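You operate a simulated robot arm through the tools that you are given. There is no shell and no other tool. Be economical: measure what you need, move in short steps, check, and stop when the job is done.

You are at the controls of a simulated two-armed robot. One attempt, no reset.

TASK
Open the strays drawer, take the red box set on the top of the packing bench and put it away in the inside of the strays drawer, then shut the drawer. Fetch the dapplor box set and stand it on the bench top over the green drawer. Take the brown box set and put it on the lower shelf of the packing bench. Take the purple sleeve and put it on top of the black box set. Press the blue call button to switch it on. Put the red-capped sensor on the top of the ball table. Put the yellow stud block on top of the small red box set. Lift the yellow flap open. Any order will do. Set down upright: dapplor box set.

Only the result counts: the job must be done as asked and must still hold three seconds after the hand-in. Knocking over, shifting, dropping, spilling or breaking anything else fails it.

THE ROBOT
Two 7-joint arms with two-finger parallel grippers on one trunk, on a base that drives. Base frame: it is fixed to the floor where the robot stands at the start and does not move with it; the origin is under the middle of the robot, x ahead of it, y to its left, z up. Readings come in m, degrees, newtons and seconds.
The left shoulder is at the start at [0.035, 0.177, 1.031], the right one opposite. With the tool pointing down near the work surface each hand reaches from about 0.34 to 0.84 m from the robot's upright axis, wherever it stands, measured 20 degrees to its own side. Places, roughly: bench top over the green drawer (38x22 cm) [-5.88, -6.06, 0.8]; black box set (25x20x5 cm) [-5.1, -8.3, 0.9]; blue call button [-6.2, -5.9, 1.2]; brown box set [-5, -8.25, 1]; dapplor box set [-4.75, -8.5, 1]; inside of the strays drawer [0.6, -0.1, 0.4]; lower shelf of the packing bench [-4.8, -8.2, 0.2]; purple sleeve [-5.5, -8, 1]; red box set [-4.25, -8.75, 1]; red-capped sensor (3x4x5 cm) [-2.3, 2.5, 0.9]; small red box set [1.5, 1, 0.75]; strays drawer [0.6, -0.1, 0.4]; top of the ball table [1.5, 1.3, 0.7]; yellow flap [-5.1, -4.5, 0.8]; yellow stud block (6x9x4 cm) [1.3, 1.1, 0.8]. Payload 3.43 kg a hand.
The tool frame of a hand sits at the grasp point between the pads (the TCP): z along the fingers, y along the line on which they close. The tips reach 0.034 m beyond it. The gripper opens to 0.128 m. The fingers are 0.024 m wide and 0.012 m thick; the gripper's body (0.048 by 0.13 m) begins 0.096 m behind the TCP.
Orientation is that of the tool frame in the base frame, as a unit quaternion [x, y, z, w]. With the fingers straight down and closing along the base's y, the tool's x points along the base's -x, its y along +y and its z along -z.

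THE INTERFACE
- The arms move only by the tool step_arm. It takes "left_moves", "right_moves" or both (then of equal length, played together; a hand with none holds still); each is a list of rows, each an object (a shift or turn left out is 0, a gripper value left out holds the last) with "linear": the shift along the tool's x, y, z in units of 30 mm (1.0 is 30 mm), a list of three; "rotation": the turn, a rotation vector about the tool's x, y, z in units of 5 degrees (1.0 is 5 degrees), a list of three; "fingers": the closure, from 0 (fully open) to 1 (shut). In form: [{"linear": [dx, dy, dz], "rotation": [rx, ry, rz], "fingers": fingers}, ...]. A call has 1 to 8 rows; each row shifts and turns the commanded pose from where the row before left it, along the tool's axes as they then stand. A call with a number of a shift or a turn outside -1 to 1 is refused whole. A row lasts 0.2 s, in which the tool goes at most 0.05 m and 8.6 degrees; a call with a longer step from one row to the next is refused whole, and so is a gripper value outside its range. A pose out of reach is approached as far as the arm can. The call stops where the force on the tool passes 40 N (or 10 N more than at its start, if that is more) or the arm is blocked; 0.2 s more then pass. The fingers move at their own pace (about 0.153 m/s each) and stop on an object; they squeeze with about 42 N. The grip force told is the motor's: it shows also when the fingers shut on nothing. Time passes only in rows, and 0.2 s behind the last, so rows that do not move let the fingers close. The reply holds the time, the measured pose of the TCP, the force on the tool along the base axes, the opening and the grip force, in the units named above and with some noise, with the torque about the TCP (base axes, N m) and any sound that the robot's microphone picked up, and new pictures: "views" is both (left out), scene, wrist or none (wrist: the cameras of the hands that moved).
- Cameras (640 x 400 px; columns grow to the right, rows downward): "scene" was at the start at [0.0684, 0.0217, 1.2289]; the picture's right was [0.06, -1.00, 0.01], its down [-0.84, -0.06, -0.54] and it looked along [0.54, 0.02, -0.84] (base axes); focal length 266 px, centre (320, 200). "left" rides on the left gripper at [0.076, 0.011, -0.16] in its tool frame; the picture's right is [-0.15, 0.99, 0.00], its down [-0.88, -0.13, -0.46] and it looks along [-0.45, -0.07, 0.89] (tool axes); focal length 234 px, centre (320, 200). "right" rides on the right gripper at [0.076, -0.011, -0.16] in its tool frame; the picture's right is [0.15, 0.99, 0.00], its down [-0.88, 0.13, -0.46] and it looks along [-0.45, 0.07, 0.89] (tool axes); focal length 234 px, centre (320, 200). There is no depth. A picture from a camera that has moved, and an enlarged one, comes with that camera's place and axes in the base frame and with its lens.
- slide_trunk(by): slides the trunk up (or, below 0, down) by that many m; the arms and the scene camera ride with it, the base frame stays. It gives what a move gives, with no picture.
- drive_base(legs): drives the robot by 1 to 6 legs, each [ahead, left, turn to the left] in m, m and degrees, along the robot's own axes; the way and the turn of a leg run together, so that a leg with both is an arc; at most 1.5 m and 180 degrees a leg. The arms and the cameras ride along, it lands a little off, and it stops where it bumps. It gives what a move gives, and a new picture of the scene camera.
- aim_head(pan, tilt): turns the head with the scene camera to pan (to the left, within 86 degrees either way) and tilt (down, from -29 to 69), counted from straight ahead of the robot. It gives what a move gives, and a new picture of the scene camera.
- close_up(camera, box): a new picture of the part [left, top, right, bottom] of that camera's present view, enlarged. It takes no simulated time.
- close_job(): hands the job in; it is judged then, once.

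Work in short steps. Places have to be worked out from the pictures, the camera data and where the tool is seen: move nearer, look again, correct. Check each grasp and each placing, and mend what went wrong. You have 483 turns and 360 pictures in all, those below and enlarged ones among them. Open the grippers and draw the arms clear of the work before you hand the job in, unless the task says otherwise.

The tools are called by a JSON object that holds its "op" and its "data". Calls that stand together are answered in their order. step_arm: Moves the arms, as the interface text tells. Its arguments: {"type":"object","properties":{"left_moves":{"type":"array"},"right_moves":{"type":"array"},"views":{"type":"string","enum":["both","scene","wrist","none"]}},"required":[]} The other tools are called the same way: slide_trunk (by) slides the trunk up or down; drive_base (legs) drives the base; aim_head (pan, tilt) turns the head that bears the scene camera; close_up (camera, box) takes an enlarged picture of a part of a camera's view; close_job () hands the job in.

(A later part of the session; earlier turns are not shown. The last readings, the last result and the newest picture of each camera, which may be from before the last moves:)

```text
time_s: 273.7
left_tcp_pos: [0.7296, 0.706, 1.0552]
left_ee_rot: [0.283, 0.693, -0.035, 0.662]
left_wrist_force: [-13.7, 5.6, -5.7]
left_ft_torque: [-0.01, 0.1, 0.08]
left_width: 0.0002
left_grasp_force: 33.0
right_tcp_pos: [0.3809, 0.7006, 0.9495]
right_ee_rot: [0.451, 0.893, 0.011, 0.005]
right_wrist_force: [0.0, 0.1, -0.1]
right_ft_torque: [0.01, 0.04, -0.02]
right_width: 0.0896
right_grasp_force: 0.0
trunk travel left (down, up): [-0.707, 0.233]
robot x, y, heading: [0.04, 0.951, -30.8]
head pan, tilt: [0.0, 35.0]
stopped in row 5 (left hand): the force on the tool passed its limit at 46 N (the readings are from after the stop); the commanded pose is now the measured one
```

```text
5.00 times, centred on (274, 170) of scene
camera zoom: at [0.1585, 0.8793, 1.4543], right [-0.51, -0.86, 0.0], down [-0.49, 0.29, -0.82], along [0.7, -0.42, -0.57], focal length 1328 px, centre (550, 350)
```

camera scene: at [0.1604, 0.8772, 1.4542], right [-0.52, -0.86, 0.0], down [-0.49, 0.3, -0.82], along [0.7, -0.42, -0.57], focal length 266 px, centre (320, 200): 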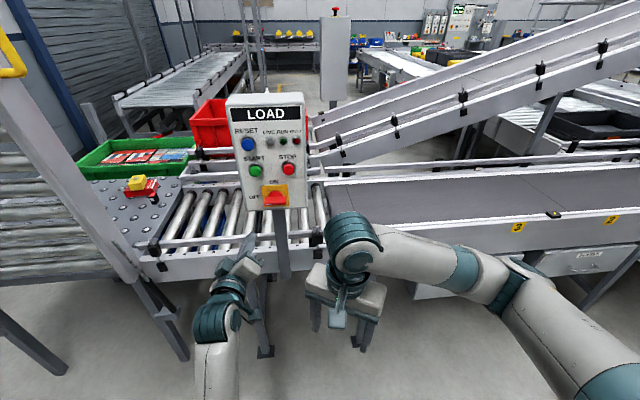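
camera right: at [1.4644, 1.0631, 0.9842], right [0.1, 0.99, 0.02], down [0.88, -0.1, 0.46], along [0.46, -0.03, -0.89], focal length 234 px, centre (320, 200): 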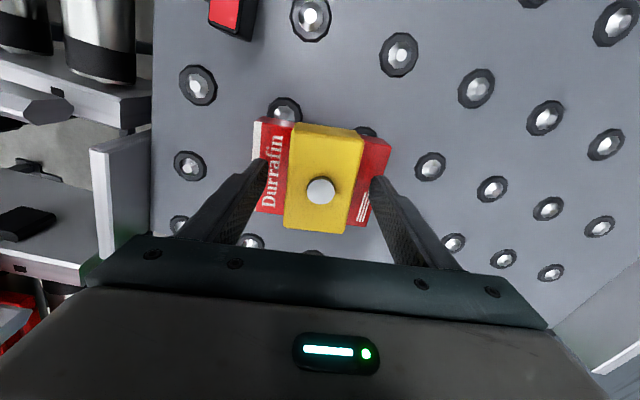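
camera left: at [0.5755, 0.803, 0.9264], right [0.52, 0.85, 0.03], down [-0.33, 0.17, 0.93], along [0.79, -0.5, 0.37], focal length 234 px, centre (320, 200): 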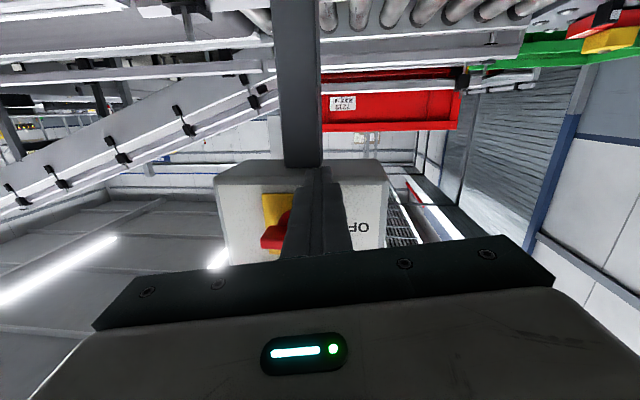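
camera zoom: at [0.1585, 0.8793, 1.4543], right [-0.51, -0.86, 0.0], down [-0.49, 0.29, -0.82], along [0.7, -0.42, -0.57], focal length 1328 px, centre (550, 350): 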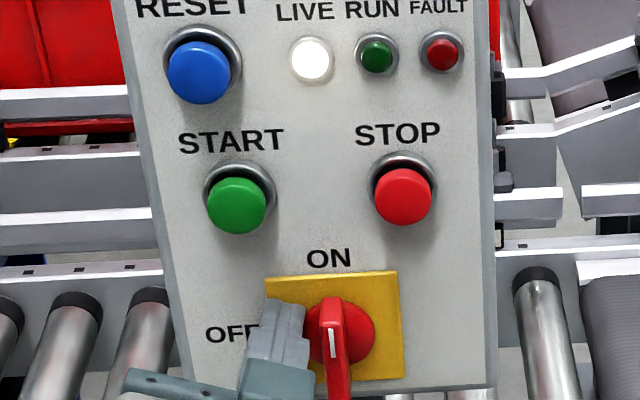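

The switch is ON and LIVE is lit again. Withdraw the left hand straight back, then return its fingers to pointing down.

{"op": "step_arm", "data": {"left_moves": [{"linear": [0, 0.3, -0.5]}, {"linear": [0, 0.3, -1]}, {"linear": [0, 0, -1]}, {"linear": [0, 0, -1]}], "views": "none"}}

{"op": "drive_base", "data": {"legs": [[-0.25, 0, 0], [0, -0.4, 0]]}}

{"op": "step_arm", "data": {"left_moves": [{"rotation": [0, 0, 1]}, {"rotation": [0, 0, 1]}, {"rotation": [0, 0, 1]}, {"rotation": [0, 0, 1]}, {"rotation": [0, 1, 0], "fingers": 0}, {"rotation": [0, 1, 0]}, {"rotation": [0, 1, 0]}, {"rotation": [0, 1, 0]}], "right_moves": [{"rotation": [0, 0, 1], "fingers": 0}, {"rotation": [0, 0, 1]}, {"rotation": [0, 0, 1]}, {"rotation": [0, 0, 1]}, {"rotation": [0, 0, 1]}, {"rotation": [0, 0, 1]}, {"rotation": [0, 0, 1]}, {"rotation": [0, 0, 1]}], "views": "scene"}}

```text
time_s: 274.7
left_tcp_pos: [0.6568, 0.7773, 1.0776]
left_ee_rot: [0.287, 0.684, -0.015, 0.671]
left_wrist_force: [-1.0, -0.2, 0.6]
left_ft_torque: [-0.02, 0.01, -0.02]
left_width: 0.0001
left_grasp_force: 33.3
right_tcp_pos: [0.3821, 0.7005, 0.9501]
right_ee_rot: [0.451, 0.892, 0.011, 0.005]
right_wrist_force: [-0.5, -0.6, -0.4]
right_ft_torque: [0.0, 0.0, 0.03]
right_width: 0.0894
right_grasp_force: 0.1
trunk travel left (down, up): [-0.707, 0.233]
robot x, y, heading: [0.0434, 0.9504, -31.0]
head pan, tilt: [0.0, 35.0]
```

```text
time_s: 278.6
left_tcp_pos: [0.2355, 0.5536, 1.0705]
left_ee_rot: [0.296, 0.685, -0.02, 0.665]
left_wrist_force: [-0.5, 0.2, 0.3]
left_ft_torque: [-0.01, 0.0, 0.02]
left_width: 0.0
left_grasp_force: 32.6
right_tcp_pos: [-0.0353, 0.4827, 0.9476]
right_ee_rot: [0.457, 0.89, 0.012, 0.004]
right_wrist_force: [-0.2, 0.7, 0.9]
right_ft_torque: [-0.01, 0.0, 0.02]
right_width: 0.0895
right_grasp_force: 0.1
trunk travel left (down, up): [-0.707, 0.233]
robot x, y, heading: [-0.3724, 0.7365, -31.6]
head pan, tilt: [0.0, 35.0]
camera scene: at [-0.2558, 0.664, 1.4543], right [-0.52, -0.85, 0.0], down [-0.49, 0.3, -0.82], along [0.7, -0.43, -0.57], focal length 266 px, centre (320, 200)
```

scene: 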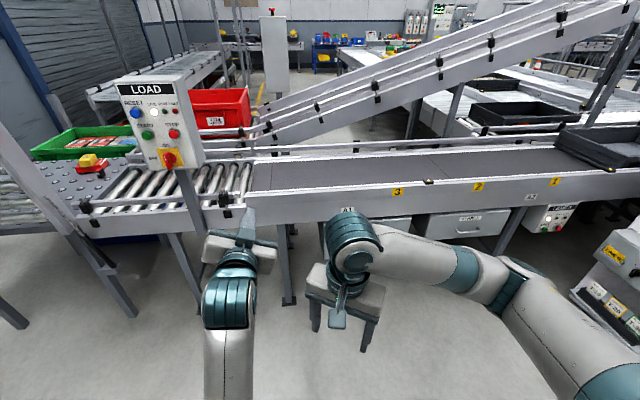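

```text
time_s: 280.6
left_tcp_pos: [0.2623, 0.5903, 1.0633]
left_ee_rot: [0.393, 0.711, 0.224, 0.539]
left_wrist_force: [-0.2, 0.1, -0.3]
left_ft_torque: [-0.03, -0.03, -0.01]
left_width: 0.1281
left_grasp_force: 0.0
right_tcp_pos: [-0.0352, 0.4817, 0.9487]
right_ee_rot: [0.734, 0.679, 0.012, 0.0]
right_wrist_force: [0.0, 0.1, -0.3]
right_ft_torque: [-0.02, 0.0, -0.01]
right_width: 0.1279
right_grasp_force: 0.0
trunk travel left (down, up): [-0.707, 0.233]
robot x, y, heading: [-0.3682, 0.7375, -31.5]
head pan, tilt: [0.0, 35.0]
stopped in row 8 (left hand): the arm was blocked; the commanded pose is now the measured one
camera scene: at [-0.2555, 0.665, 1.4543], right [-0.52, -0.85, 0.0], down [-0.49, 0.3, -0.82], along [0.7, -0.43, -0.57], focal length 266 px, centre (320, 200)
```

scene: 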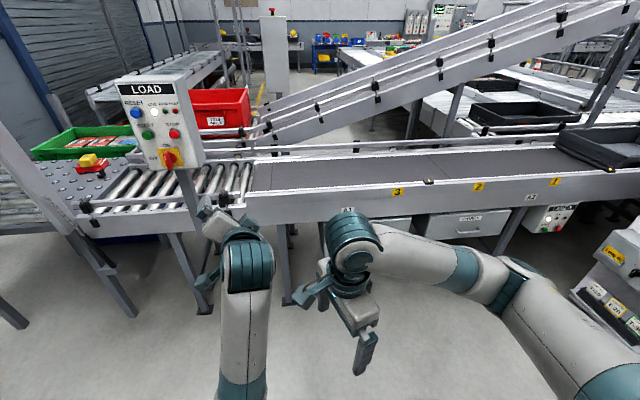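

The right hand turned fine. Finish its yaw to close along the drawer's normal, and draw the left hand back.

{"op": "step_arm", "data": {"left_moves": [{"linear": [0, 0, -1]}, {"linear": [0, 0, -1]}, {"linear": [0, 0, -1]}, {"linear": [0, 0, -1]}, {"linear": [0, 0, -1]}, {"linear": [0, 0, -1]}], "right_moves": [{"rotation": [0, 0, 1]}, {"rotation": [0, 0, 1]}, {"rotation": [0, 0, 1]}, {"rotation": [0, 0, 1]}, {"rotation": [0, 0, 1]}, {}], "views": "none"}}

{"op": "drive_base", "data": {"legs": [[0, -0.11, 0], [0.4, 0, 0]]}}

{"op": "slide_trunk", "data": {"by": -0.3}}

{"op": "aim_head", "data": {"pan": -10, "tilt": 45}}

```text
time_s: 281.4
left_tcp_pos: [0.2204, 0.6297, 1.1315]
left_ee_rot: [0.372, 0.665, 0.304, 0.572]
left_wrist_force: [0.1, -0.4, -0.4]
left_ft_torque: [0.04, 0.0, -0.01]
left_width: 0.1278
left_grasp_force: 0.1
left hand out of reach, approached as far as the arm can: row 4
right_tcp_pos: [-0.0239, 0.4683, 0.94]
right_ee_rot: [0.811, 0.585, 0.013, -0.003]
right_wrist_force: [0.4, -0.6, 0.0]
right_ft_torque: [0.02, 0.0, 0.0]
right_width: 0.128
right_grasp_force: 0.0
right hand out of reach, approached as far as the arm can: row 3, 4
trunk travel left (down, up): [-0.707, 0.233]
robot x, y, heading: [-0.3745, 0.7383, -31.5]
head pan, tilt: [0.0, 35.0]
stopped in row 4 (left hand): the arm was blocked; the commanded pose is now the measured one
```

```text
time_s: 284.7
left_tcp_pos: [0.5028, 0.332, 1.1304]
left_ee_rot: [0.371, 0.667, 0.305, 0.57]
left_wrist_force: [0.1, 0.8, 0.3]
left_ft_torque: [0.0, 0.01, -0.02]
left_width: 0.1279
left_grasp_force: 0.0
right_tcp_pos: [0.258, 0.1702, 0.94]
right_ee_rot: [0.81, 0.587, 0.013, -0.002]
right_wrist_force: [0.2, -0.1, 0.0]
right_ft_torque: [0.04, 0.02, -0.01]
right_width: 0.128
right_grasp_force: 0.2
trunk travel left (down, up): [-0.707, 0.233]
robot x, y, heading: [-0.0894, 0.4362, -31.5]
head pan, tilt: [0.0, 35.0]
camera scene: at [0.026, 0.3646, 1.4543], right [-0.52, -0.85, 0.0], down [-0.49, 0.3, -0.82], along [0.7, -0.43, -0.57], focal length 266 px, centre (320, 200)
```

scene: 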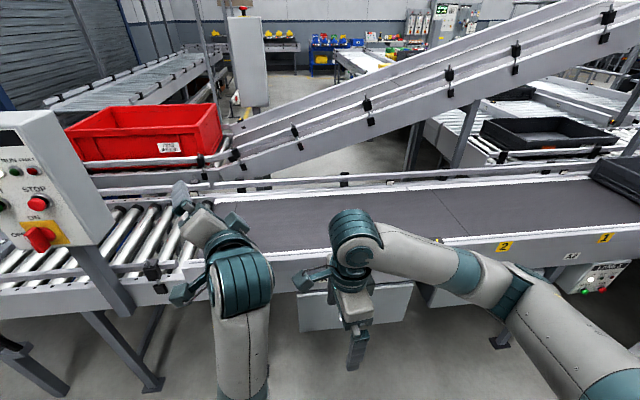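

```text
time_s: 287.7
left_tcp_pos: [0.5029, 0.3326, 0.8322]
left_ee_rot: [0.371, 0.665, 0.306, 0.571]
left_wrist_force: [-0.1, 0.1, -1.2]
left_ft_torque: [0.0, 0.01, 0.01]
left_width: 0.1279
left_grasp_force: 0.0
right_tcp_pos: [0.2583, 0.1709, 0.6407]
right_ee_rot: [0.81, 0.587, 0.012, -0.002]
right_wrist_force: [-0.4, -0.3, -0.1]
right_ft_torque: [0.0, 0.02, 0.02]
right_width: 0.1281
right_grasp_force: 0.1
trunk travel left (down, up): [-0.407, 0.533]
robot x, y, heading: [-0.0912, 0.4383, -31.4]
head pan, tilt: [0.0, 35.0]
```

```text
time_s: 288.4
left_tcp_pos: [0.5021, 0.333, 0.8306]
left_ee_rot: [0.371, 0.666, 0.306, 0.571]
left_wrist_force: [-0.8, -0.3, -0.5]
left_ft_torque: [-0.01, -0.04, -0.02]
left_width: 0.1277
left_grasp_force: 0.0
right_tcp_pos: [0.2586, 0.1702, 0.6397]
right_ee_rot: [0.81, 0.587, 0.013, -0.003]
right_wrist_force: [0.5, 0.2, 0.5]
right_ft_torque: [-0.02, -0.05, 0.0]
right_width: 0.1279
right_grasp_force: 0.1
trunk travel left (down, up): [-0.407, 0.533]
robot x, y, heading: [-0.0948, 0.4362, -31.5]
head pan, tilt: [-10.0, 45.0]
camera scene: at [0.0116, 0.357, 1.1395], right [-0.66, -0.75, 0.0], down [-0.53, 0.47, -0.71], along [0.53, -0.47, -0.71], focal length 266 px, centre (320, 200)
```

scene: 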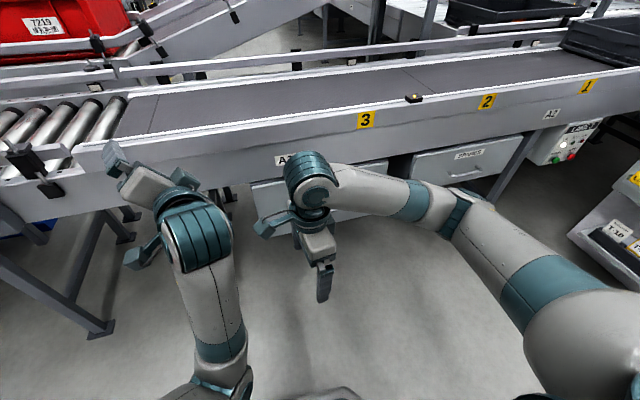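

There seem to be two drawers; I read the labels.

{"op": "close_up", "data": {"camera": "scene", "box": [230, 120, 550, 220]}}

{"op": "step_arm", "data": {"right_moves": [{}], "views": "wrist"}}

```text
2.00 times, centred on (390, 170) of scene
camera zoom: at [0.0116, 0.357, 1.1395], right [-0.66, -0.75, 0.0], down [-0.53, 0.47, -0.71], along [0.53, -0.47, -0.71], focal length 531 px, centre (180, 260)
```

zoom: 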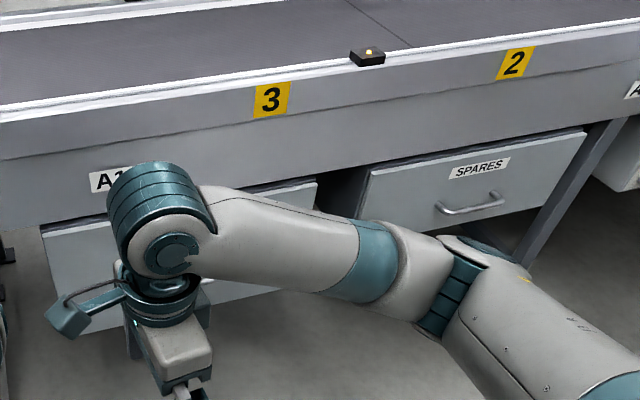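

```text
time_s: 288.8
left_tcp_pos: [0.5028, 0.3326, 0.8304]
left_ee_rot: [0.371, 0.666, 0.305, 0.571]
left_wrist_force: [1.1, -0.2, 0.2]
left_ft_torque: [0.01, -0.01, -0.01]
left_width: 0.1278
left_grasp_force: 0.1
right_tcp_pos: [0.2577, 0.1703, 0.6393]
right_ee_rot: [0.809, 0.587, 0.012, -0.002]
right_wrist_force: [0.0, 0.6, -0.4]
right_ft_torque: [0.03, 0.02, 0.0]
right_width: 0.1278
right_grasp_force: 0.1
trunk travel left (down, up): [-0.407, 0.533]
robot x, y, heading: [-0.0931, 0.4351, -31.6]
head pan, tilt: [-10.0, 45.0]
camera right: at [0.2674, 0.2436, 0.8019], right [0.99, -0.17, 0.01], down [-0.16, -0.89, 0.44], along [-0.06, -0.43, -0.9], focal length 234 px, centre (320, 200)
```

right: 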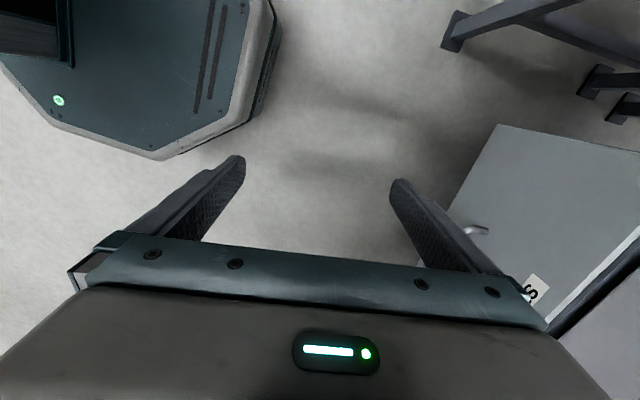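

STRAYS is the left drawer (A1). I'll grip its bar with fingers pointing forward and closing vertically; try pitching the right hand about its x.

{"op": "step_arm", "data": {"right_moves": [{"rotation": [-1, 0, 0]}, {"rotation": [-1, 0, 0]}, {"rotation": [-1, 0, 0]}, {"rotation": [-1, 0, 0]}, {"rotation": [-1, 0, 0]}, {"rotation": [-1, 0, 0]}, {"rotation": [-1, 0, 0]}, {"rotation": [-1, 0, 0]}], "views": "none"}}

```text
time_s: 290.6
left_tcp_pos: [0.5028, 0.333, 0.8309]
left_ee_rot: [0.37, 0.666, 0.306, 0.57]
left_wrist_force: [0.1, 0.6, -0.4]
left_ft_torque: [0.01, -0.01, 0.03]
left_width: 0.1283
left_grasp_force: 0.0
right_tcp_pos: [0.28, 0.1652, 0.628]
right_ee_rot: [0.762, 0.546, 0.212, 0.275]
right_wrist_force: [-0.7, 0.1, -0.6]
right_ft_torque: [-0.02, -0.02, -0.04]
right_width: 0.1281
right_grasp_force: 0.0
right hand out of reach, approached as far as the arm can: row 2, 5, 7, 8
trunk travel left (down, up): [-0.407, 0.533]
robot x, y, heading: [-0.0881, 0.4432, -31.8]
head pan, tilt: [-10.0, 45.0]
```

It works; continue pitching while moving forward.

{"op": "step_arm", "data": {"right_moves": [{"rotation": [-1, 0, 0], "linear": [0, 0.5, 0.5]}, {"rotation": [-1, 0, 0], "linear": [0, 0.45, 0.54]}, {"rotation": [-1, 0, 0], "linear": [0, 0.4, 0.57]}, {"rotation": [-1, 0, 0], "linear": [0, 0.35, 0.6]}, {"rotation": [-1, 0, 0], "linear": [0, 0.3, 0.63]}, {"rotation": [-1, 0, 0], "linear": [0, 0.24, 0.66]}, {"rotation": [-1, 0, 0], "linear": [0, 0.18, 0.68]}, {"rotation": [-1, 0, 0], "linear": [0, 0.12, 0.69]}], "views": "both"}}

```text
time_s: 292.4
left_tcp_pos: [0.5025, 0.3335, 0.8307]
left_ee_rot: [0.372, 0.666, 0.306, 0.57]
left_wrist_force: [0.6, -0.5, -0.8]
left_ft_torque: [0.02, -0.03, -0.01]
left_width: 0.1279
left_grasp_force: 0.0
right_tcp_pos: [0.4376, 0.1145, 0.6156]
right_ee_rot: [0.621, 0.441, 0.386, 0.52]
right_wrist_force: [0.3, -0.4, 0.5]
right_ft_torque: [-0.04, -0.01, 0.01]
right_width: 0.128
right_grasp_force: 0.0
trunk travel left (down, up): [-0.407, 0.533]
robot x, y, heading: [-0.0905, 0.4361, -31.5]
head pan, tilt: [-10.0, 45.0]
camera scene: at [0.0116, 0.3571, 1.1395], right [-0.66, -0.75, 0.0], down [-0.53, 0.47, -0.71], along [0.53, -0.47, -0.71], focal length 266 px, centre (320, 200)
camera right: at [0.3103, 0.2359, 0.6325], right [0.19, 0.07, 0.98], down [-0.68, -0.71, 0.18], along [0.7, -0.7, -0.09], focal length 234 px, centre (320, 200)
```

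scene: 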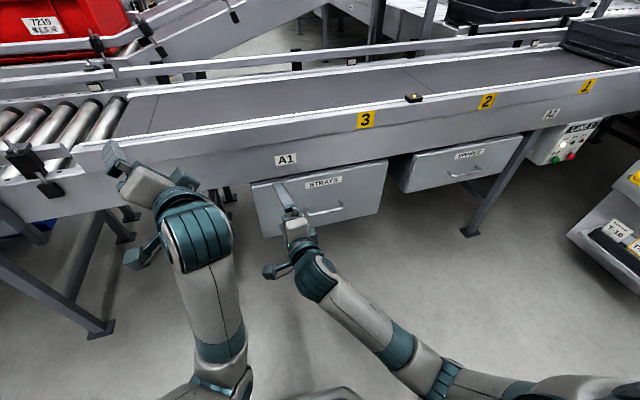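
right: 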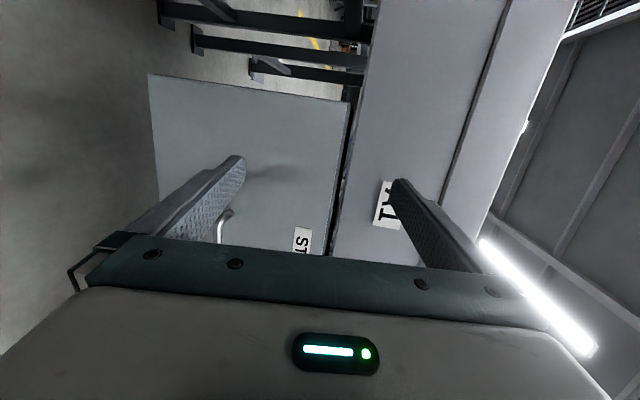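

Excellent posture. Now move the right hand in front of the handle, correcting yaw and pitch.

{"op": "step_arm", "data": {"right_moves": [{"rotation": [-0.3, -0.42, 0], "linear": [-0.77, -0.66, 0]}, {"rotation": [-0.3, -0.42, 0], "linear": [-0.77, -0.66, 0]}, {"rotation": [-0.3, -0.42, 0], "linear": [-0.77, -0.66, 0]}, {"rotation": [-0.3, -0.42, 0], "linear": [-0.77, -0.66, 0]}, {"rotation": [-0.3, -0.42, 0], "linear": [-0.77, -0.66, 0]}, {"rotation": [-0.3, -0.42, 0], "linear": [-0.77, -0.66, 0]}, {}], "views": "both"}}

```text
time_s: 294.0
left_tcp_pos: [0.5027, 0.3328, 0.831]
left_ee_rot: [0.371, 0.666, 0.305, 0.571]
left_wrist_force: [0.2, -0.2, 0.5]
left_ft_torque: [0.04, -0.04, 0.0]
left_width: 0.1279
left_grasp_force: 0.0
right_tcp_pos: [0.367, -0.0122, 0.4898]
right_ee_rot: [0.615, 0.359, 0.342, 0.613]
right_wrist_force: [0.2, -0.8, 0.7]
right_ft_torque: [-0.03, 0.01, -0.01]
right_width: 0.128
right_grasp_force: 0.0
trunk travel left (down, up): [-0.407, 0.533]
robot x, y, heading: [-0.0904, 0.4341, -31.7]
head pan, tilt: [-10.0, 45.0]
camera scene: at [0.0114, 0.357, 1.1395], right [-0.66, -0.75, 0.0], down [-0.53, 0.47, -0.71], along [0.53, -0.47, -0.71], focal length 266 px, centre (320, 200)
camera right: at [0.2672, 0.1336, 0.4807], right [0.1, 0.13, 0.99], down [-0.84, -0.53, 0.15], along [0.54, -0.84, 0.06], focal length 234 px, centre (320, 200)
```

scene: 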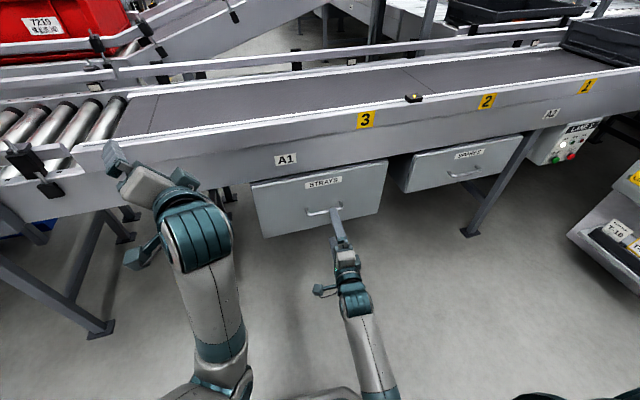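
right: 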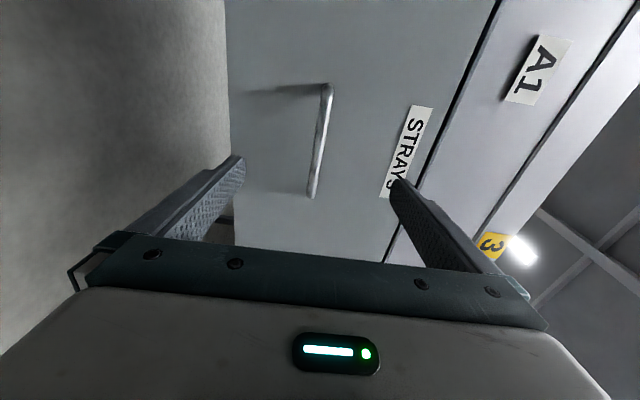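

The handle lies right between the fingers, ~90 mm ahead. Advance 78 mm and close.

{"op": "step_arm", "data": {"right_moves": [{"linear": [0.17, -0.03, 0.85]}, {"linear": [0.17, -0.03, 0.85]}, {"linear": [0.17, -0.03, 0.85]}, {}], "views": "wrist"}}

```text
time_s: 295.2
left_tcp_pos: [0.5037, 0.3334, 0.8311]
left_ee_rot: [0.371, 0.665, 0.307, 0.571]
left_wrist_force: [0.1, 0.7, 0.0]
left_ft_torque: [-0.03, -0.04, 0.02]
left_width: 0.1279
left_grasp_force: 0.2
right_tcp_pos: [0.4231, -0.0597, 0.4728]
right_ee_rot: [0.611, 0.374, 0.323, 0.618]
right_wrist_force: [-0.1, 0.1, -0.1]
right_ft_torque: [0.01, 0.0, 0.0]
right_width: 0.1282
right_grasp_force: 0.1
trunk travel left (down, up): [-0.407, 0.533]
robot x, y, heading: [-0.0896, 0.4358, -31.6]
head pan, tilt: [-10.0, 45.0]
stopped in row 4 (right hand): the arm was blocked; the commanded pose is now the measured one
camera right: at [0.3241, 0.0876, 0.4621], right [0.13, 0.17, 0.98], down [-0.83, -0.51, 0.2], along [0.54, -0.84, 0.07], focal length 234 px, centre (320, 200)
```

right: 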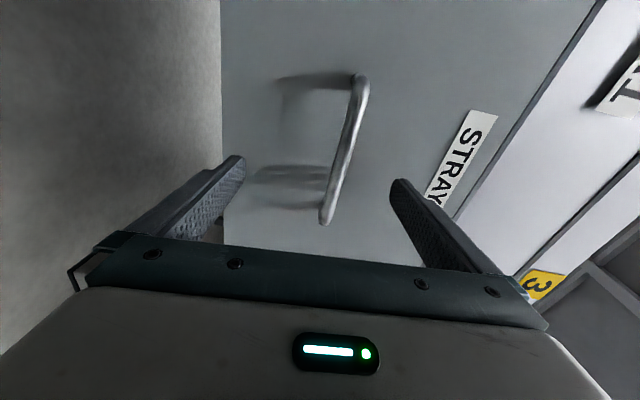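

The arm hit a limit; I finish the approach with the base and trunk: bar centre ≈(0.478, -0.065, 0.488).

{"op": "slide_trunk", "data": {"by": 0.016}}

{"op": "drive_base", "data": {"legs": [[0.04, 0.024, 0]]}}

{"op": "step_arm", "data": {"right_moves": [{}], "views": "wrist"}}

```text
time_s: 295.8
left_tcp_pos: [0.5031, 0.3328, 0.8479]
left_ee_rot: [0.37, 0.666, 0.307, 0.57]
left_wrist_force: [0.1, -0.4, -0.5]
left_ft_torque: [-0.02, -0.03, -0.02]
left_width: 0.1278
left_grasp_force: 0.1
right_tcp_pos: [0.4223, -0.0591, 0.4883]
right_ee_rot: [0.612, 0.373, 0.323, 0.618]
right_wrist_force: [0.5, 0.3, -0.6]
right_ft_torque: [0.02, 0.0, 0.01]
right_width: 0.1279
right_grasp_force: 0.0
trunk travel left (down, up): [-0.423, 0.517]
robot x, y, heading: [-0.0909, 0.4421, -31.4]
head pan, tilt: [-10.0, 45.0]
```

```text
time_s: 296.7
left_tcp_pos: [0.5247, 0.3334, 0.8477]
left_ee_rot: [0.371, 0.665, 0.306, 0.571]
left_wrist_force: [0.6, 0.2, 0.2]
left_ft_torque: [-0.01, 0.06, 0.0]
left_width: 0.1283
left_grasp_force: 0.0
right_tcp_pos: [0.4413, -0.0589, 0.4907]
right_ee_rot: [0.61, 0.369, 0.323, 0.622]
right_wrist_force: [-5.8, 6.0, 3.5]
right_ft_torque: [-0.41, -0.55, 0.16]
right_width: 0.128
right_grasp_force: 0.0
trunk travel left (down, up): [-0.423, 0.517]
robot x, y, heading: [-0.0709, 0.4375, -31.3]
head pan, tilt: [-10.0, 45.0]
stopped in leg 1: the force on the tool passed its limit at 161 N (the readings are from after the stop); the commanded pose is now the measured one
camera scene: at [0.0327, 0.3574, 1.1556], right [-0.66, -0.75, 0.0], down [-0.53, 0.47, -0.71], along [0.53, -0.47, -0.71], focal length 266 px, centre (320, 200)
```

scene: 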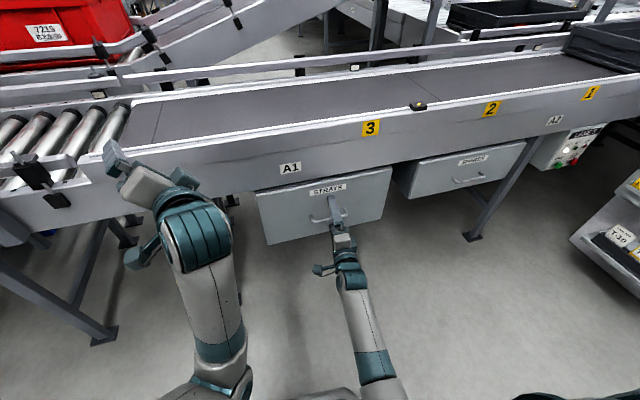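

```text
time_s: 297.1
left_tcp_pos: [0.5248, 0.3329, 0.8469]
left_ee_rot: [0.371, 0.665, 0.306, 0.571]
left_wrist_force: [0.3, 0.1, 0.5]
left_ft_torque: [0.0, 0.03, -0.01]
left_width: 0.1281
left_grasp_force: 0.0
right_tcp_pos: [0.4404, -0.0586, 0.4902]
right_ee_rot: [0.61, 0.37, 0.323, 0.623]
right_wrist_force: [-10.0, 6.5, 5.1]
right_ft_torque: [-0.53, -0.85, 0.22]
right_width: 0.1278
right_grasp_force: 0.1
trunk travel left (down, up): [-0.423, 0.517]
robot x, y, heading: [-0.0737, 0.4386, -31.6]
head pan, tilt: [-10.0, 45.0]
camera right: at [0.3424, 0.0883, 0.478], right [0.12, 0.17, 0.98], down [-0.84, -0.51, 0.2], along [0.53, -0.84, 0.08], focal length 234 px, centre (320, 200)
```

right: 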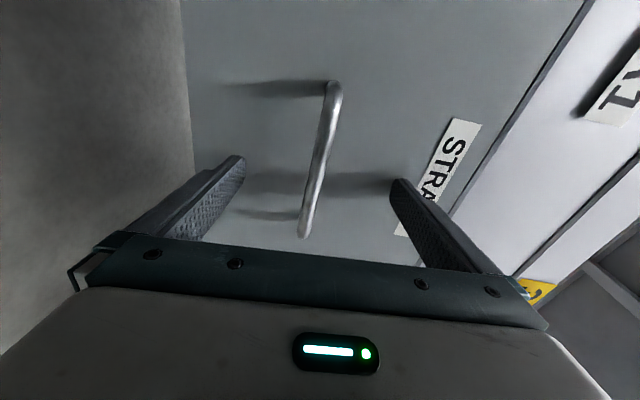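

Fingertips touch the drawer front with the bar between them. Back 4 mm and close.

{"op": "step_arm", "data": {"right_moves": [{"linear": [0, 0, -0.15]}, {"fingers": 1}, {"fingers": 1}, {"fingers": 1}, {"fingers": 1}], "views": "wrist"}}

```text
time_s: 298.3
left_tcp_pos: [0.527, 0.3309, 0.846]
left_ee_rot: [0.372, 0.666, 0.306, 0.57]
left_wrist_force: [0.4, -0.4, 0.5]
left_ft_torque: [0.0, -0.02, -0.04]
left_width: 0.1279
left_grasp_force: 0.0
right_tcp_pos: [0.4372, -0.058, 0.4856]
right_ee_rot: [0.613, 0.372, 0.321, 0.619]
right_wrist_force: [-1.0, -4.5, -19.5]
right_ft_torque: [1.18, -0.32, -0.13]
right_width: 0.0128
right_grasp_force: 44.7
trunk travel left (down, up): [-0.423, 0.517]
robot x, y, heading: [-0.0678, 0.4349, -31.5]
head pan, tilt: [-10.0, 45.0]
camera right: at [0.3384, 0.0894, 0.4744], right [0.13, 0.17, 0.98], down [-0.84, -0.51, 0.2], along [0.53, -0.84, 0.07], focal length 234 px, centre (320, 200)
```

right: 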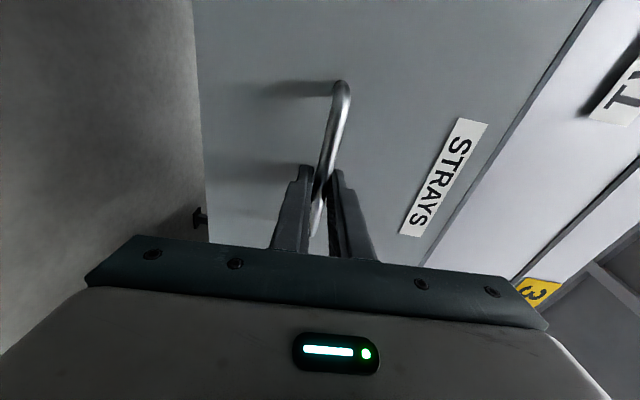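

Bar gripped. Pull the drawer by driving back.

{"op": "drive_base", "data": {"legs": [[-0.15, 0, 0]]}}

```text
time_s: 299.3
left_tcp_pos: [0.4717, 0.3637, 0.8472]
left_ee_rot: [0.371, 0.665, 0.305, 0.572]
left_wrist_force: [0.3, -1.0, 1.0]
left_ft_torque: [0.0, 0.01, 0.0]
left_width: 0.1278
left_grasp_force: 0.0
right_tcp_pos: [0.3785, -0.0302, 0.4851]
right_ee_rot: [0.616, 0.369, 0.319, 0.619]
right_wrist_force: [-1.8, -0.8, -4.8]
right_ft_torque: [1.22, -0.4, 0.35]
right_width: 0.0128
right_grasp_force: 45.0
trunk travel left (down, up): [-0.423, 0.517]
robot x, y, heading: [-0.1245, 0.4737, -31.7]
head pan, tilt: [-10.0, 45.0]
stopped in leg 1: the force on the tool passed its limit at 42 N (the readings are from after the stop); the commanded pose is now the measured one
camera scene: at [-0.0207, 0.3885, 1.1557], right [-0.66, -0.75, 0.0], down [-0.53, 0.47, -0.71], along [0.53, -0.47, -0.71], focal length 266 px, centre (320, 200)
```

scene: 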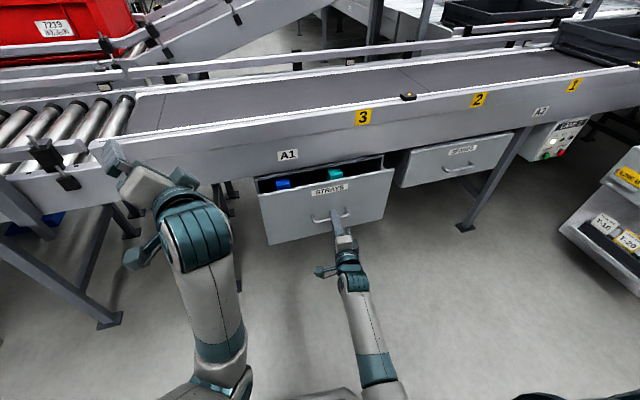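

The drawer is opening (~65 mm). Continue pulling in short drives.

{"op": "drive_base", "data": {"legs": [[-0.08, 0, 0]]}}

{"op": "drive_base", "data": {"legs": [[-0.1, 0, 0]]}}

```text
time_s: 300.4
left_tcp_pos: [0.4042, 0.4025, 0.8478]
left_ee_rot: [0.37, 0.665, 0.308, 0.571]
left_wrist_force: [0.4, -0.3, 0.0]
left_ft_torque: [-0.01, 0.01, 0.04]
left_width: 0.1278
left_grasp_force: 0.0
right_tcp_pos: [0.3109, 0.0075, 0.4853]
right_ee_rot: [0.615, 0.367, 0.318, 0.621]
right_wrist_force: [-15.3, -30.4, -8.9]
right_ft_torque: [1.02, -0.39, -0.28]
right_width: 0.0133
right_grasp_force: 44.9
trunk travel left (down, up): [-0.423, 0.517]
robot x, y, heading: [-0.1902, 0.5109, -31.5]
head pan, tilt: [-10.0, 45.0]
camera scene: at [-0.088, 0.4277, 1.1553], right [-0.66, -0.75, 0.0], down [-0.53, 0.47, -0.71], along [0.53, -0.47, -0.71], focal length 266 px, centre (320, 200)
```

scene: 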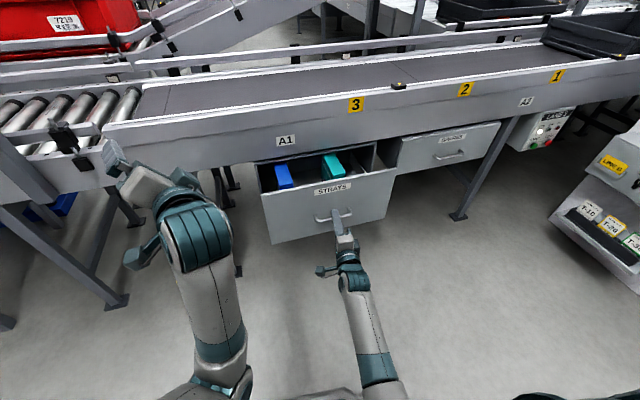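

```text
time_s: 301.5
left_tcp_pos: [0.3187, 0.4553, 0.8485]
left_ee_rot: [0.371, 0.664, 0.307, 0.572]
left_wrist_force: [1.0, 0.5, 0.7]
left_ft_torque: [-0.01, 0.02, -0.04]
left_width: 0.1279
left_grasp_force: 0.1
right_tcp_pos: [0.2239, 0.0554, 0.4857]
right_ee_rot: [0.617, 0.366, 0.316, 0.621]
right_wrist_force: [-15.2, -29.2, -1.5]
right_ft_torque: [1.02, -0.47, -0.3]
right_width: 0.0132
right_grasp_force: 45.0
trunk travel left (down, up): [-0.423, 0.517]
robot x, y, heading: [-0.2735, 0.56, -31.6]
head pan, tilt: [-10.0, 45.0]
camera scene: at [-0.173, 0.4797, 1.1555], right [-0.66, -0.75, 0.0], down [-0.53, 0.47, -0.71], along [0.53, -0.47, -0.71], focal length 266 px, centre (320, 200)
```

scene: 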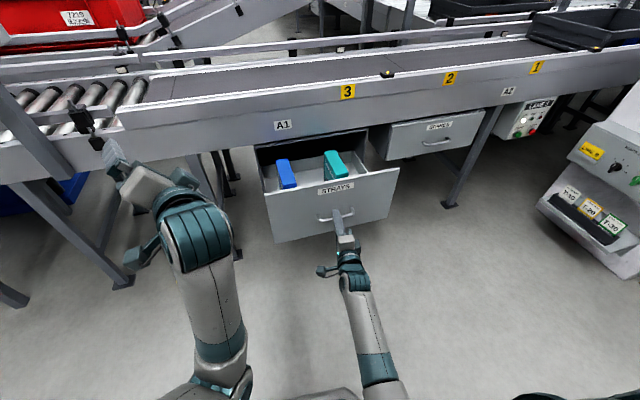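

Opened ~0.24 m; it holds two small items at the back. One more pull of 0.1.

{"op": "drive_base", "data": {"legs": [[-0.1, 0, 0]]}}

```text
time_s: 302.7
left_tcp_pos: [0.234, 0.5114, 0.8476]
left_ee_rot: [0.369, 0.665, 0.307, 0.572]
left_wrist_force: [0.5, 0.2, 0.6]
left_ft_torque: [-0.05, -0.02, -0.03]
left_width: 0.1281
left_grasp_force: 0.0
right_tcp_pos: [0.1399, 0.1115, 0.4862]
right_ee_rot: [0.616, 0.367, 0.317, 0.621]
right_wrist_force: [-0.8, 0.7, 0.7]
right_ft_torque: [0.0, 0.01, 0.04]
right_width: 0.0001
right_grasp_force: 32.8
trunk travel left (down, up): [-0.423, 0.517]
robot x, y, heading: [-0.3589, 0.6145, -31.5]
head pan, tilt: [-10.0, 45.0]
camera scene: at [-0.2586, 0.5352, 1.1557], right [-0.66, -0.75, 0.0], down [-0.53, 0.47, -0.71], along [0.53, -0.47, -0.71], focal length 266 px, centre (320, 200)
```

scene: 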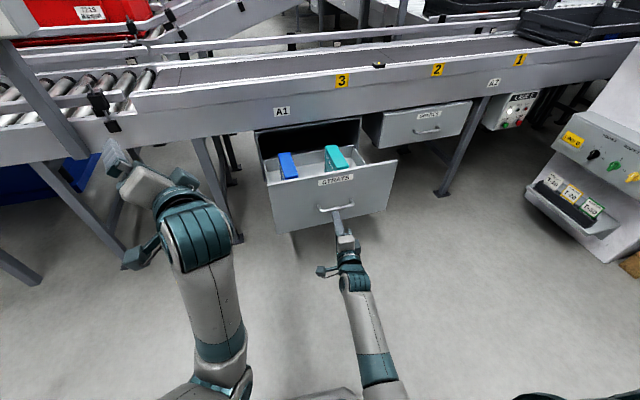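

Drawer fully open (grip slipped off at the end stop). Back off, raise the trunk and restore both hands to fingers-down.

{"op": "drive_base", "data": {"legs": [[-0.35, 0, 0]]}}

{"op": "slide_trunk", "data": {"by": 0.25}}

{"op": "step_arm", "data": {"left_moves": [{"rotation": [0, 0, -1]}, {"rotation": [0, 0, -1]}, {"rotation": [0, 0, -1]}, {"rotation": [0, 0, -1]}, {"rotation": [0, 0, -1]}, {"rotation": [0, 0, -1]}, {"rotation": [0, 0, -1]}, {"rotation": [0, 0, -1]}], "right_moves": [{"rotation": [1, 0, 0], "fingers": 0}, {"rotation": [1, 0, 0]}, {"rotation": [1, 0, 0]}, {"rotation": [1, 0, 0]}, {"rotation": [1, 0, 0]}, {"rotation": [1, 0, 0]}, {"rotation": [1, 0, 0]}, {"rotation": [1, 0, 0]}], "views": "none"}}

{"op": "step_arm", "data": {"left_moves": [{"rotation": [0, 0, -1]}, {"rotation": [0, 0, -1]}, {"rotation": [0, 0, -1]}, {"rotation": [0, 1, 0]}, {"rotation": [0, 1, 0]}, {"rotation": [0, 1, 0]}, {"rotation": [0, 1, 0]}, {"rotation": [0, 1, 0]}], "right_moves": [{"rotation": [1, 0, 0]}, {"rotation": [1, 0, 0]}, {"rotation": [1, 0, 0]}, {"rotation": [1, 0, 0]}, {"rotation": [1, 0, 0]}, {"rotation": [1, 0, 0]}, {"rotation": [1, 0, 0]}, {"rotation": [1, 0, 0]}], "views": "none"}}

```text
time_s: 304.9
left_tcp_pos: [-0.0599, 0.6896, 0.8477]
left_ee_rot: [0.37, 0.665, 0.306, 0.571]
left_wrist_force: [-0.9, 0.2, -0.4]
left_ft_torque: [0.0, 0.0, 0.01]
left_width: 0.1278
left_grasp_force: 0.1
right_tcp_pos: [-0.1547, 0.29, 0.4857]
right_ee_rot: [0.616, 0.367, 0.317, 0.621]
right_wrist_force: [-0.8, -0.5, 0.4]
right_ft_torque: [0.02, 0.07, 0.02]
right_width: 0.0001
right_grasp_force: 32.3
trunk travel left (down, up): [-0.423, 0.517]
robot x, y, heading: [-0.6536, 0.7955, -31.6]
head pan, tilt: [-10.0, 45.0]
camera scene: at [-0.5516, 0.7139, 1.1556], right [-0.66, -0.75, 0.0], down [-0.53, 0.47, -0.71], along [0.53, -0.47, -0.71], focal length 266 px, centre (320, 200)
```

scene: 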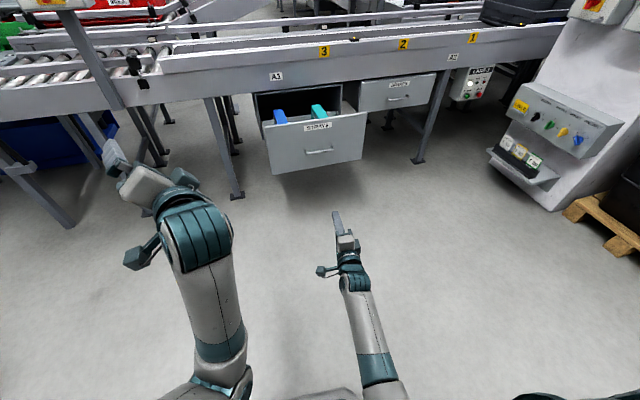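

```text
time_s: 307.5
left_tcp_pos: [-0.0594, 0.6906, 1.0966]
left_ee_rot: [0.371, 0.665, 0.307, 0.572]
left_wrist_force: [0.0, -0.2, 0.6]
left_ft_torque: [0.0, 0.01, -0.01]
left_width: 0.1281
left_grasp_force: 0.0
right_tcp_pos: [-0.1533, 0.2892, 0.7361]
right_ee_rot: [0.616, 0.367, 0.316, 0.621]
right_wrist_force: [0.0, 0.7, 0.0]
right_ft_torque: [0.02, 0.01, 0.01]
right_width: 0.0002
right_grasp_force: 33.3
trunk travel left (down, up): [-0.673, 0.267]
robot x, y, heading: [-0.6503, 0.7938, -31.4]
head pan, tilt: [-10.0, 45.0]
```

```text
time_s: 308.4
left_tcp_pos: [-0.034, 0.7254, 1.1144]
left_ee_rot: [0.272, 0.672, 0.293, 0.623]
left_wrist_force: [-0.6, -0.7, 0.3]
left_ft_torque: [-0.02, 0.0, 0.03]
left_width: 0.1282
left_grasp_force: 0.1
right_tcp_pos: [-0.2065, 0.2218, 0.7189]
right_ee_rot: [0.677, 0.448, 0.193, 0.551]
right_wrist_force: [0.0, 0.8, 0.0]
right_ft_torque: [-0.03, 0.01, 0.02]
right_width: 0.1279
right_grasp_force: 0.0
trunk travel left (down, up): [-0.673, 0.267]
robot x, y, heading: [-0.6541, 0.7922, -31.5]
head pan, tilt: [-10.0, 45.0]
stopped in row 4 (right hand): the arm was blocked; the commanded pose is now the measured one
```

```text
time_s: 309.3
left_tcp_pos: [-0.015, 0.7565, 1.1271]
left_ee_rot: [0.193, 0.666, 0.278, 0.665]
left_wrist_force: [0.3, 0.5, 0.9]
left_ft_torque: [0.0, -0.01, 0.01]
left_width: 0.1281
left_grasp_force: 0.1
right_tcp_pos: [-0.264, 0.1513, 0.7148]
right_ee_rot: [0.725, 0.49, 0.059, 0.48]
right_wrist_force: [-0.1, -1.2, 0.5]
right_ft_torque: [-0.03, -0.01, 0.01]
right_width: 0.1277
right_grasp_force: 0.1
trunk travel left (down, up): [-0.673, 0.267]
robot x, y, heading: [-0.6545, 0.7946, -31.5]
head pan, tilt: [-10.0, 45.0]
stopped in row 4 (right hand): the arm was blocked; the commanded pose is now the measured one
```

I compute direct rotation axes back to fingers-down for both hands and apply them together.

{"op": "step_arm", "data": {"left_moves": [{"rotation": [0.598, 0.763, -0.014]}, {"rotation": [0.598, 0.763, -0.014]}, {"rotation": [0.598, 0.763, -0.014]}, {"rotation": [0.598, 0.763, -0.014]}, {"rotation": [0.598, 0.763, -0.014]}, {"rotation": [0.598, 0.763, -0.014]}, {"rotation": [0.598, 0.763, -0.014]}, {"rotation": [0.598, 0.763, -0.014]}], "right_moves": [{"rotation": [0.238, 0.578, -0.737]}, {"rotation": [0.238, 0.578, -0.737]}, {"rotation": [0.238, 0.578, -0.737]}, {"rotation": [0.238, 0.578, -0.737]}, {"rotation": [0.238, 0.578, -0.737]}, {"rotation": [0.238, 0.578, -0.737]}, {"rotation": [0.238, 0.578, -0.737]}, {"rotation": [0.238, 0.578, -0.737]}], "views": "none"}}

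{"op": "step_arm", "data": {"left_moves": [{"rotation": [0.598, 0.763, -0.014]}, {"rotation": [0.598, 0.763, -0.014]}, {"rotation": [0.598, 0.763, -0.014]}, {"rotation": [0.598, 0.763, -0.014]}, {"rotation": [0.598, 0.763, -0.014]}, {"rotation": [0.598, 0.763, -0.014]}, {"rotation": [0.598, 0.763, -0.014]}, {"rotation": [0.598, 0.763, -0.014]}], "right_moves": [{"rotation": [0.238, 0.578, -0.737]}, {"rotation": [0.238, 0.578, -0.737]}, {"rotation": [0.238, 0.578, -0.737]}, {"rotation": [0.238, 0.578, -0.737]}, {"rotation": [0.238, 0.578, -0.737]}, {"rotation": [0.238, 0.578, -0.737]}, {"rotation": [0.238, 0.578, -0.737]}, {"rotation": [0.238, 0.578, -0.737]}], "views": "none"}}

```text
time_s: 310.3
left_tcp_pos: [0.0013, 0.7977, 1.1357]
left_ee_rot: [0.213, 0.749, 0.296, 0.553]
left_wrist_force: [-0.4, 0.0, -0.6]
left_ft_torque: [0.01, -0.01, 0.0]
left_width: 0.1282
left_grasp_force: 0.0
right_tcp_pos: [-0.2633, 0.1514, 0.7149]
right_ee_rot: [0.667, 0.625, 0.051, 0.403]
right_wrist_force: [-0.9, 0.4, 0.4]
right_ft_torque: [0.0, -0.01, 0.0]
right_width: 0.1281
right_grasp_force: 0.2
trunk travel left (down, up): [-0.673, 0.267]
robot x, y, heading: [-0.6504, 0.792, -31.6]
head pan, tilt: [-10.0, 45.0]
stopped in row 5 (left hand): the arm was blocked; the commanded pose is now the measured one
```

```text
time_s: 312.1
left_tcp_pos: [0.0142, 0.8015, 1.13]
left_ee_rot: [0.235, 0.913, 0.177, 0.282]
left_wrist_force: [0.0, 0.2, 0.1]
left_ft_torque: [0.02, -0.02, -0.01]
left_width: 0.1279
left_grasp_force: 0.0
left hand out of reach, approached as far as the arm can: row 8
right_tcp_pos: [-0.2633, 0.1506, 0.7147]
right_ee_rot: [0.494, 0.843, 0.026, 0.213]
right_wrist_force: [-0.9, 0.5, -0.4]
right_ft_torque: [0.02, 0.0, 0.0]
right_width: 0.1279
right_grasp_force: 0.2
trunk travel left (down, up): [-0.673, 0.267]
robot x, y, heading: [-0.6551, 0.7929, -31.3]
head pan, tilt: [-10.0, 45.0]
```

Converging. Finish with the remaining ~39° for each.

{"op": "step_arm", "data": {"left_moves": [{"rotation": [0.715, 0.657, 0.044]}, {"rotation": [0.715, 0.657, 0.044]}, {"rotation": [0.715, 0.657, 0.044]}, {"rotation": [0.715, 0.657, 0.044]}, {"rotation": [0.715, 0.657, 0.044]}, {"rotation": [0.715, 0.657, 0.044]}, {"rotation": [0.715, 0.657, 0.044]}, {"rotation": [0.715, 0.657, 0.044]}], "right_moves": [{"rotation": [0.238, 0.578, -0.737]}, {"rotation": [0.238, 0.578, -0.737]}, {"rotation": [0.238, 0.578, -0.737]}, {"rotation": [0.238, 0.578, -0.737]}, {"rotation": [0.238, 0.578, -0.737]}, {"rotation": [0.238, 0.578, -0.737]}, {"rotation": [0.238, 0.578, -0.737]}, {"rotation": [0.238, 0.578, -0.737]}], "views": "scene"}}

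```text
time_s: 313.9
left_tcp_pos: [0.0483, 0.824, 1.1256]
left_ee_rot: [0.263, 0.965, 0.001, 0.001]
left_wrist_force: [-0.4, -0.1, 0.0]
left_ft_torque: [0.01, 0.0, 0.02]
left_width: 0.1281
left_grasp_force: 0.2
left hand out of reach, approached as far as the arm can: row 1, 2, 3, 4
right_tcp_pos: [-0.2637, 0.1507, 0.715]
right_ee_rot: [0.265, 0.964, 0.0, 0.001]
right_wrist_force: [-0.1, -0.2, 0.5]
right_ft_torque: [-0.04, 0.01, -0.01]
right_width: 0.1279
right_grasp_force: 0.0
trunk travel left (down, up): [-0.673, 0.267]
robot x, y, heading: [-0.6537, 0.7927, -31.3]
head pan, tilt: [-10.0, 45.0]
camera scene: at [-0.5505, 0.7138, 1.4054], right [-0.66, -0.75, 0.0], down [-0.53, 0.47, -0.71], along [0.53, -0.47, -0.71], focal length 266 px, centre (320, 200)
```

scene: 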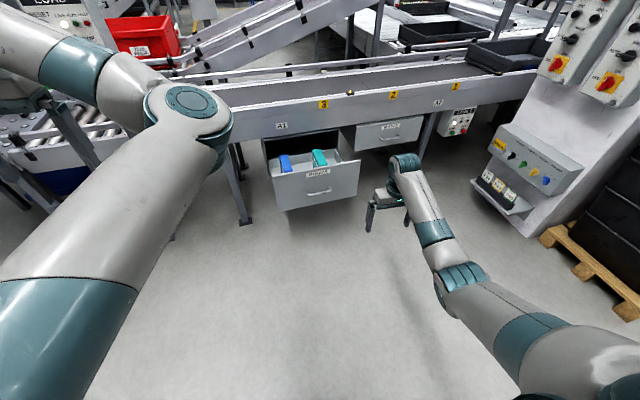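

Both hands are down again. Tuck them in closer for driving.

{"op": "step_arm", "data": {"left_moves": [{"linear": [0.8, -0.8, 0]}, {"linear": [0.8, -0.8, 0]}, {"linear": [0.8, -0.8, 0]}, {"linear": [0.8, -0.8, 0]}, {"linear": [0.8, -0.8, 0]}, {"linear": [0.8, -0.5, 0]}, {"linear": [0.8, 0, 0]}, {}], "right_moves": [{"linear": [0.9, 0.5, -1]}, {"linear": [0.9, 0.5, -1]}, {"linear": [0.9, 0.5, -1]}, {"linear": [0.9, 0.5, -1]}, {"linear": [0.9, 0.5, -1]}, {"linear": [0.9, 0.5, -1]}, {"linear": [0.9, 0.5, -1]}, {"linear": [0.9, 0.5, -1]}], "views": "none"}}

{"op": "drive_base", "data": {"legs": [[0, 0, -90]]}}

{"op": "aim_head", "data": {"pan": 0, "tilt": 12}}

```text
time_s: 315.7
left_tcp_pos: [-0.0569, 0.8956, 1.1334]
left_ee_rot: [0.263, 0.965, 0.001, 0.002]
left_wrist_force: [1.0, 0.5, 0.7]
left_ft_torque: [-0.02, 0.0, 0.02]
left_width: 0.1281
left_grasp_force: 0.1
left hand out of reach, approached as far as the arm can: row 1, 2, 3, 4, 5, 6
right_tcp_pos: [-0.3868, 0.3645, 0.9533]
right_ee_rot: [0.265, 0.964, 0.0, 0.001]
right_wrist_force: [0.2, 0.2, 0.7]
right_ft_torque: [-0.02, 0.01, -0.01]
right_width: 0.1277
right_grasp_force: 0.0
trunk travel left (down, up): [-0.673, 0.267]
robot x, y, heading: [-0.6531, 0.7941, -31.6]
head pan, tilt: [-10.0, 45.0]
```

```text
time_s: 319.9
left_tcp_pos: [-0.5502, 0.1965, 1.135]
left_ee_rot: [0.868, 0.497, 0.001, 0.002]
left_wrist_force: [0.2, -0.2, -1.0]
left_ft_torque: [0.01, 0.03, -0.04]
left_width: 0.1284
left_grasp_force: 0.0
right_tcp_pos: [-1.0828, 0.5296, 0.9537]
right_ee_rot: [0.869, 0.494, 0.0, 0.001]
right_wrist_force: [-0.9, -0.7, 0.5]
right_ft_torque: [0.02, 0.02, -0.01]
right_width: 0.128
right_grasp_force: 0.0
trunk travel left (down, up): [-0.673, 0.267]
robot x, y, heading: [-0.6528, 0.7926, -121.5]
head pan, tilt: [-10.0, 45.0]
camera scene: at [-0.7352, 0.6897, 1.4055], right [-0.75, 0.66, 0.0], down [0.47, 0.53, -0.71], along [-0.47, -0.53, -0.71], focal length 266 px, centre (320, 200)
```

scene: 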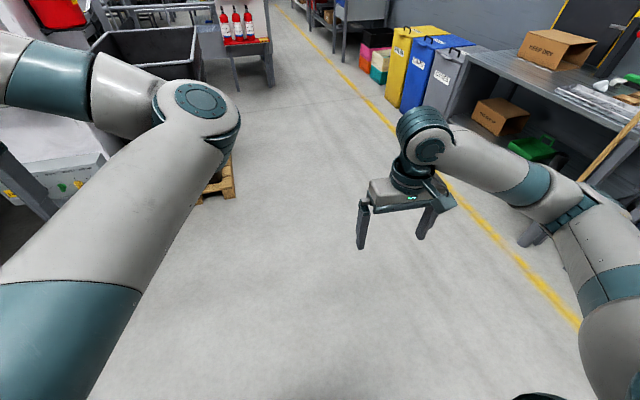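

```text
time_s: 320.9
left_tcp_pos: [-0.5513, 0.196, 1.1334]
left_ee_rot: [0.868, 0.496, 0.0, 0.002]
left_wrist_force: [0.0, 0.4, -1.4]
left_ft_torque: [-0.01, 0.02, 0.02]
left_width: 0.128
left_grasp_force: 0.1
right_tcp_pos: [-1.0831, 0.5276, 0.954]
right_ee_rot: [0.87, 0.494, -0.001, 0.001]
right_wrist_force: [-0.1, -0.2, 0.0]
right_ft_torque: [0.0, -0.03, 0.02]
right_width: 0.128
right_grasp_force: 0.0
trunk travel left (down, up): [-0.673, 0.267]
robot x, y, heading: [-0.6549, 0.7936, -121.4]
head pan, tilt: [0.0, 12.0]
camera scene: at [-0.73, 0.6711, 1.4571], right [-0.85, 0.52, 0.0], down [0.11, 0.18, -0.98], along [-0.51, -0.83, -0.21], focal length 266 px, centre (320, 200)
```

scene: 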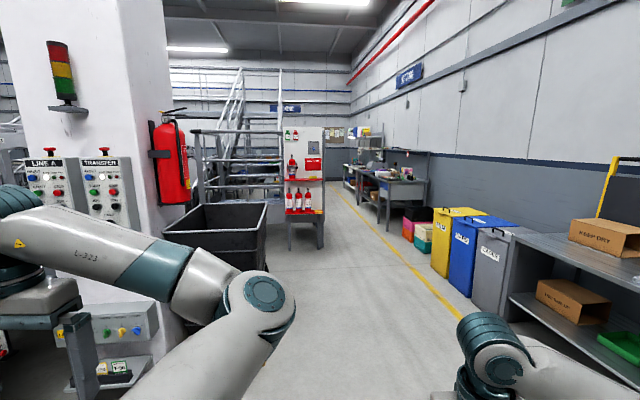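

A straight aisle lies ahead. I shift right 0.6 to pass the extinguisher stand and drive down the aisle.

{"op": "drive_base", "data": {"legs": [[0, -0.6, 0], [1.5, 0, 0], [1.5, 0, 0]]}}

```text
time_s: 338.4
left_tcp_pos: [-2.6397, -2.0575, 1.1338]
left_ee_rot: [0.87, 0.492, 0.0, 0.002]
left_wrist_force: [0.0, -0.2, 0.2]
left_ft_torque: [0.04, 0.0, 0.03]
left_width: 0.1281
left_grasp_force: 0.1
right_tcp_pos: [-3.1689, -1.721, 0.954]
right_ee_rot: [0.872, 0.49, 0.0, 0.002]
right_wrist_force: [0.0, -0.1, -0.6]
right_ft_torque: [-0.02, -0.01, -0.02]
right_width: 0.1278
right_grasp_force: 0.1
trunk travel left (down, up): [-0.673, 0.267]
robot x, y, heading: [-2.7394, -1.4563, -122.2]
head pan, tilt: [0.0, 12.0]
camera scene: at [-2.8142, -1.5811, 1.4572], right [-0.85, 0.53, 0.0], down [0.11, 0.18, -0.98], along [-0.52, -0.83, -0.21], focal length 266 px, centre (320, 200)
```

scene: 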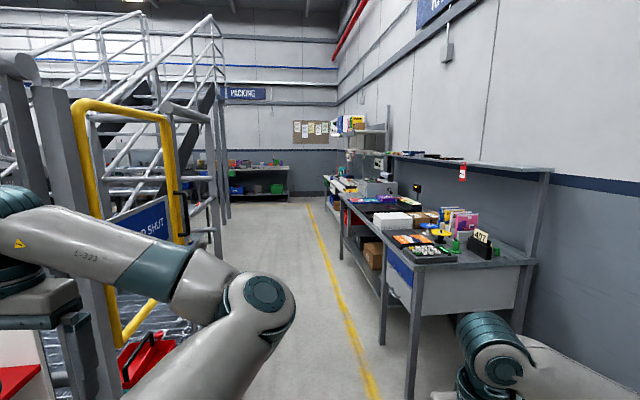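

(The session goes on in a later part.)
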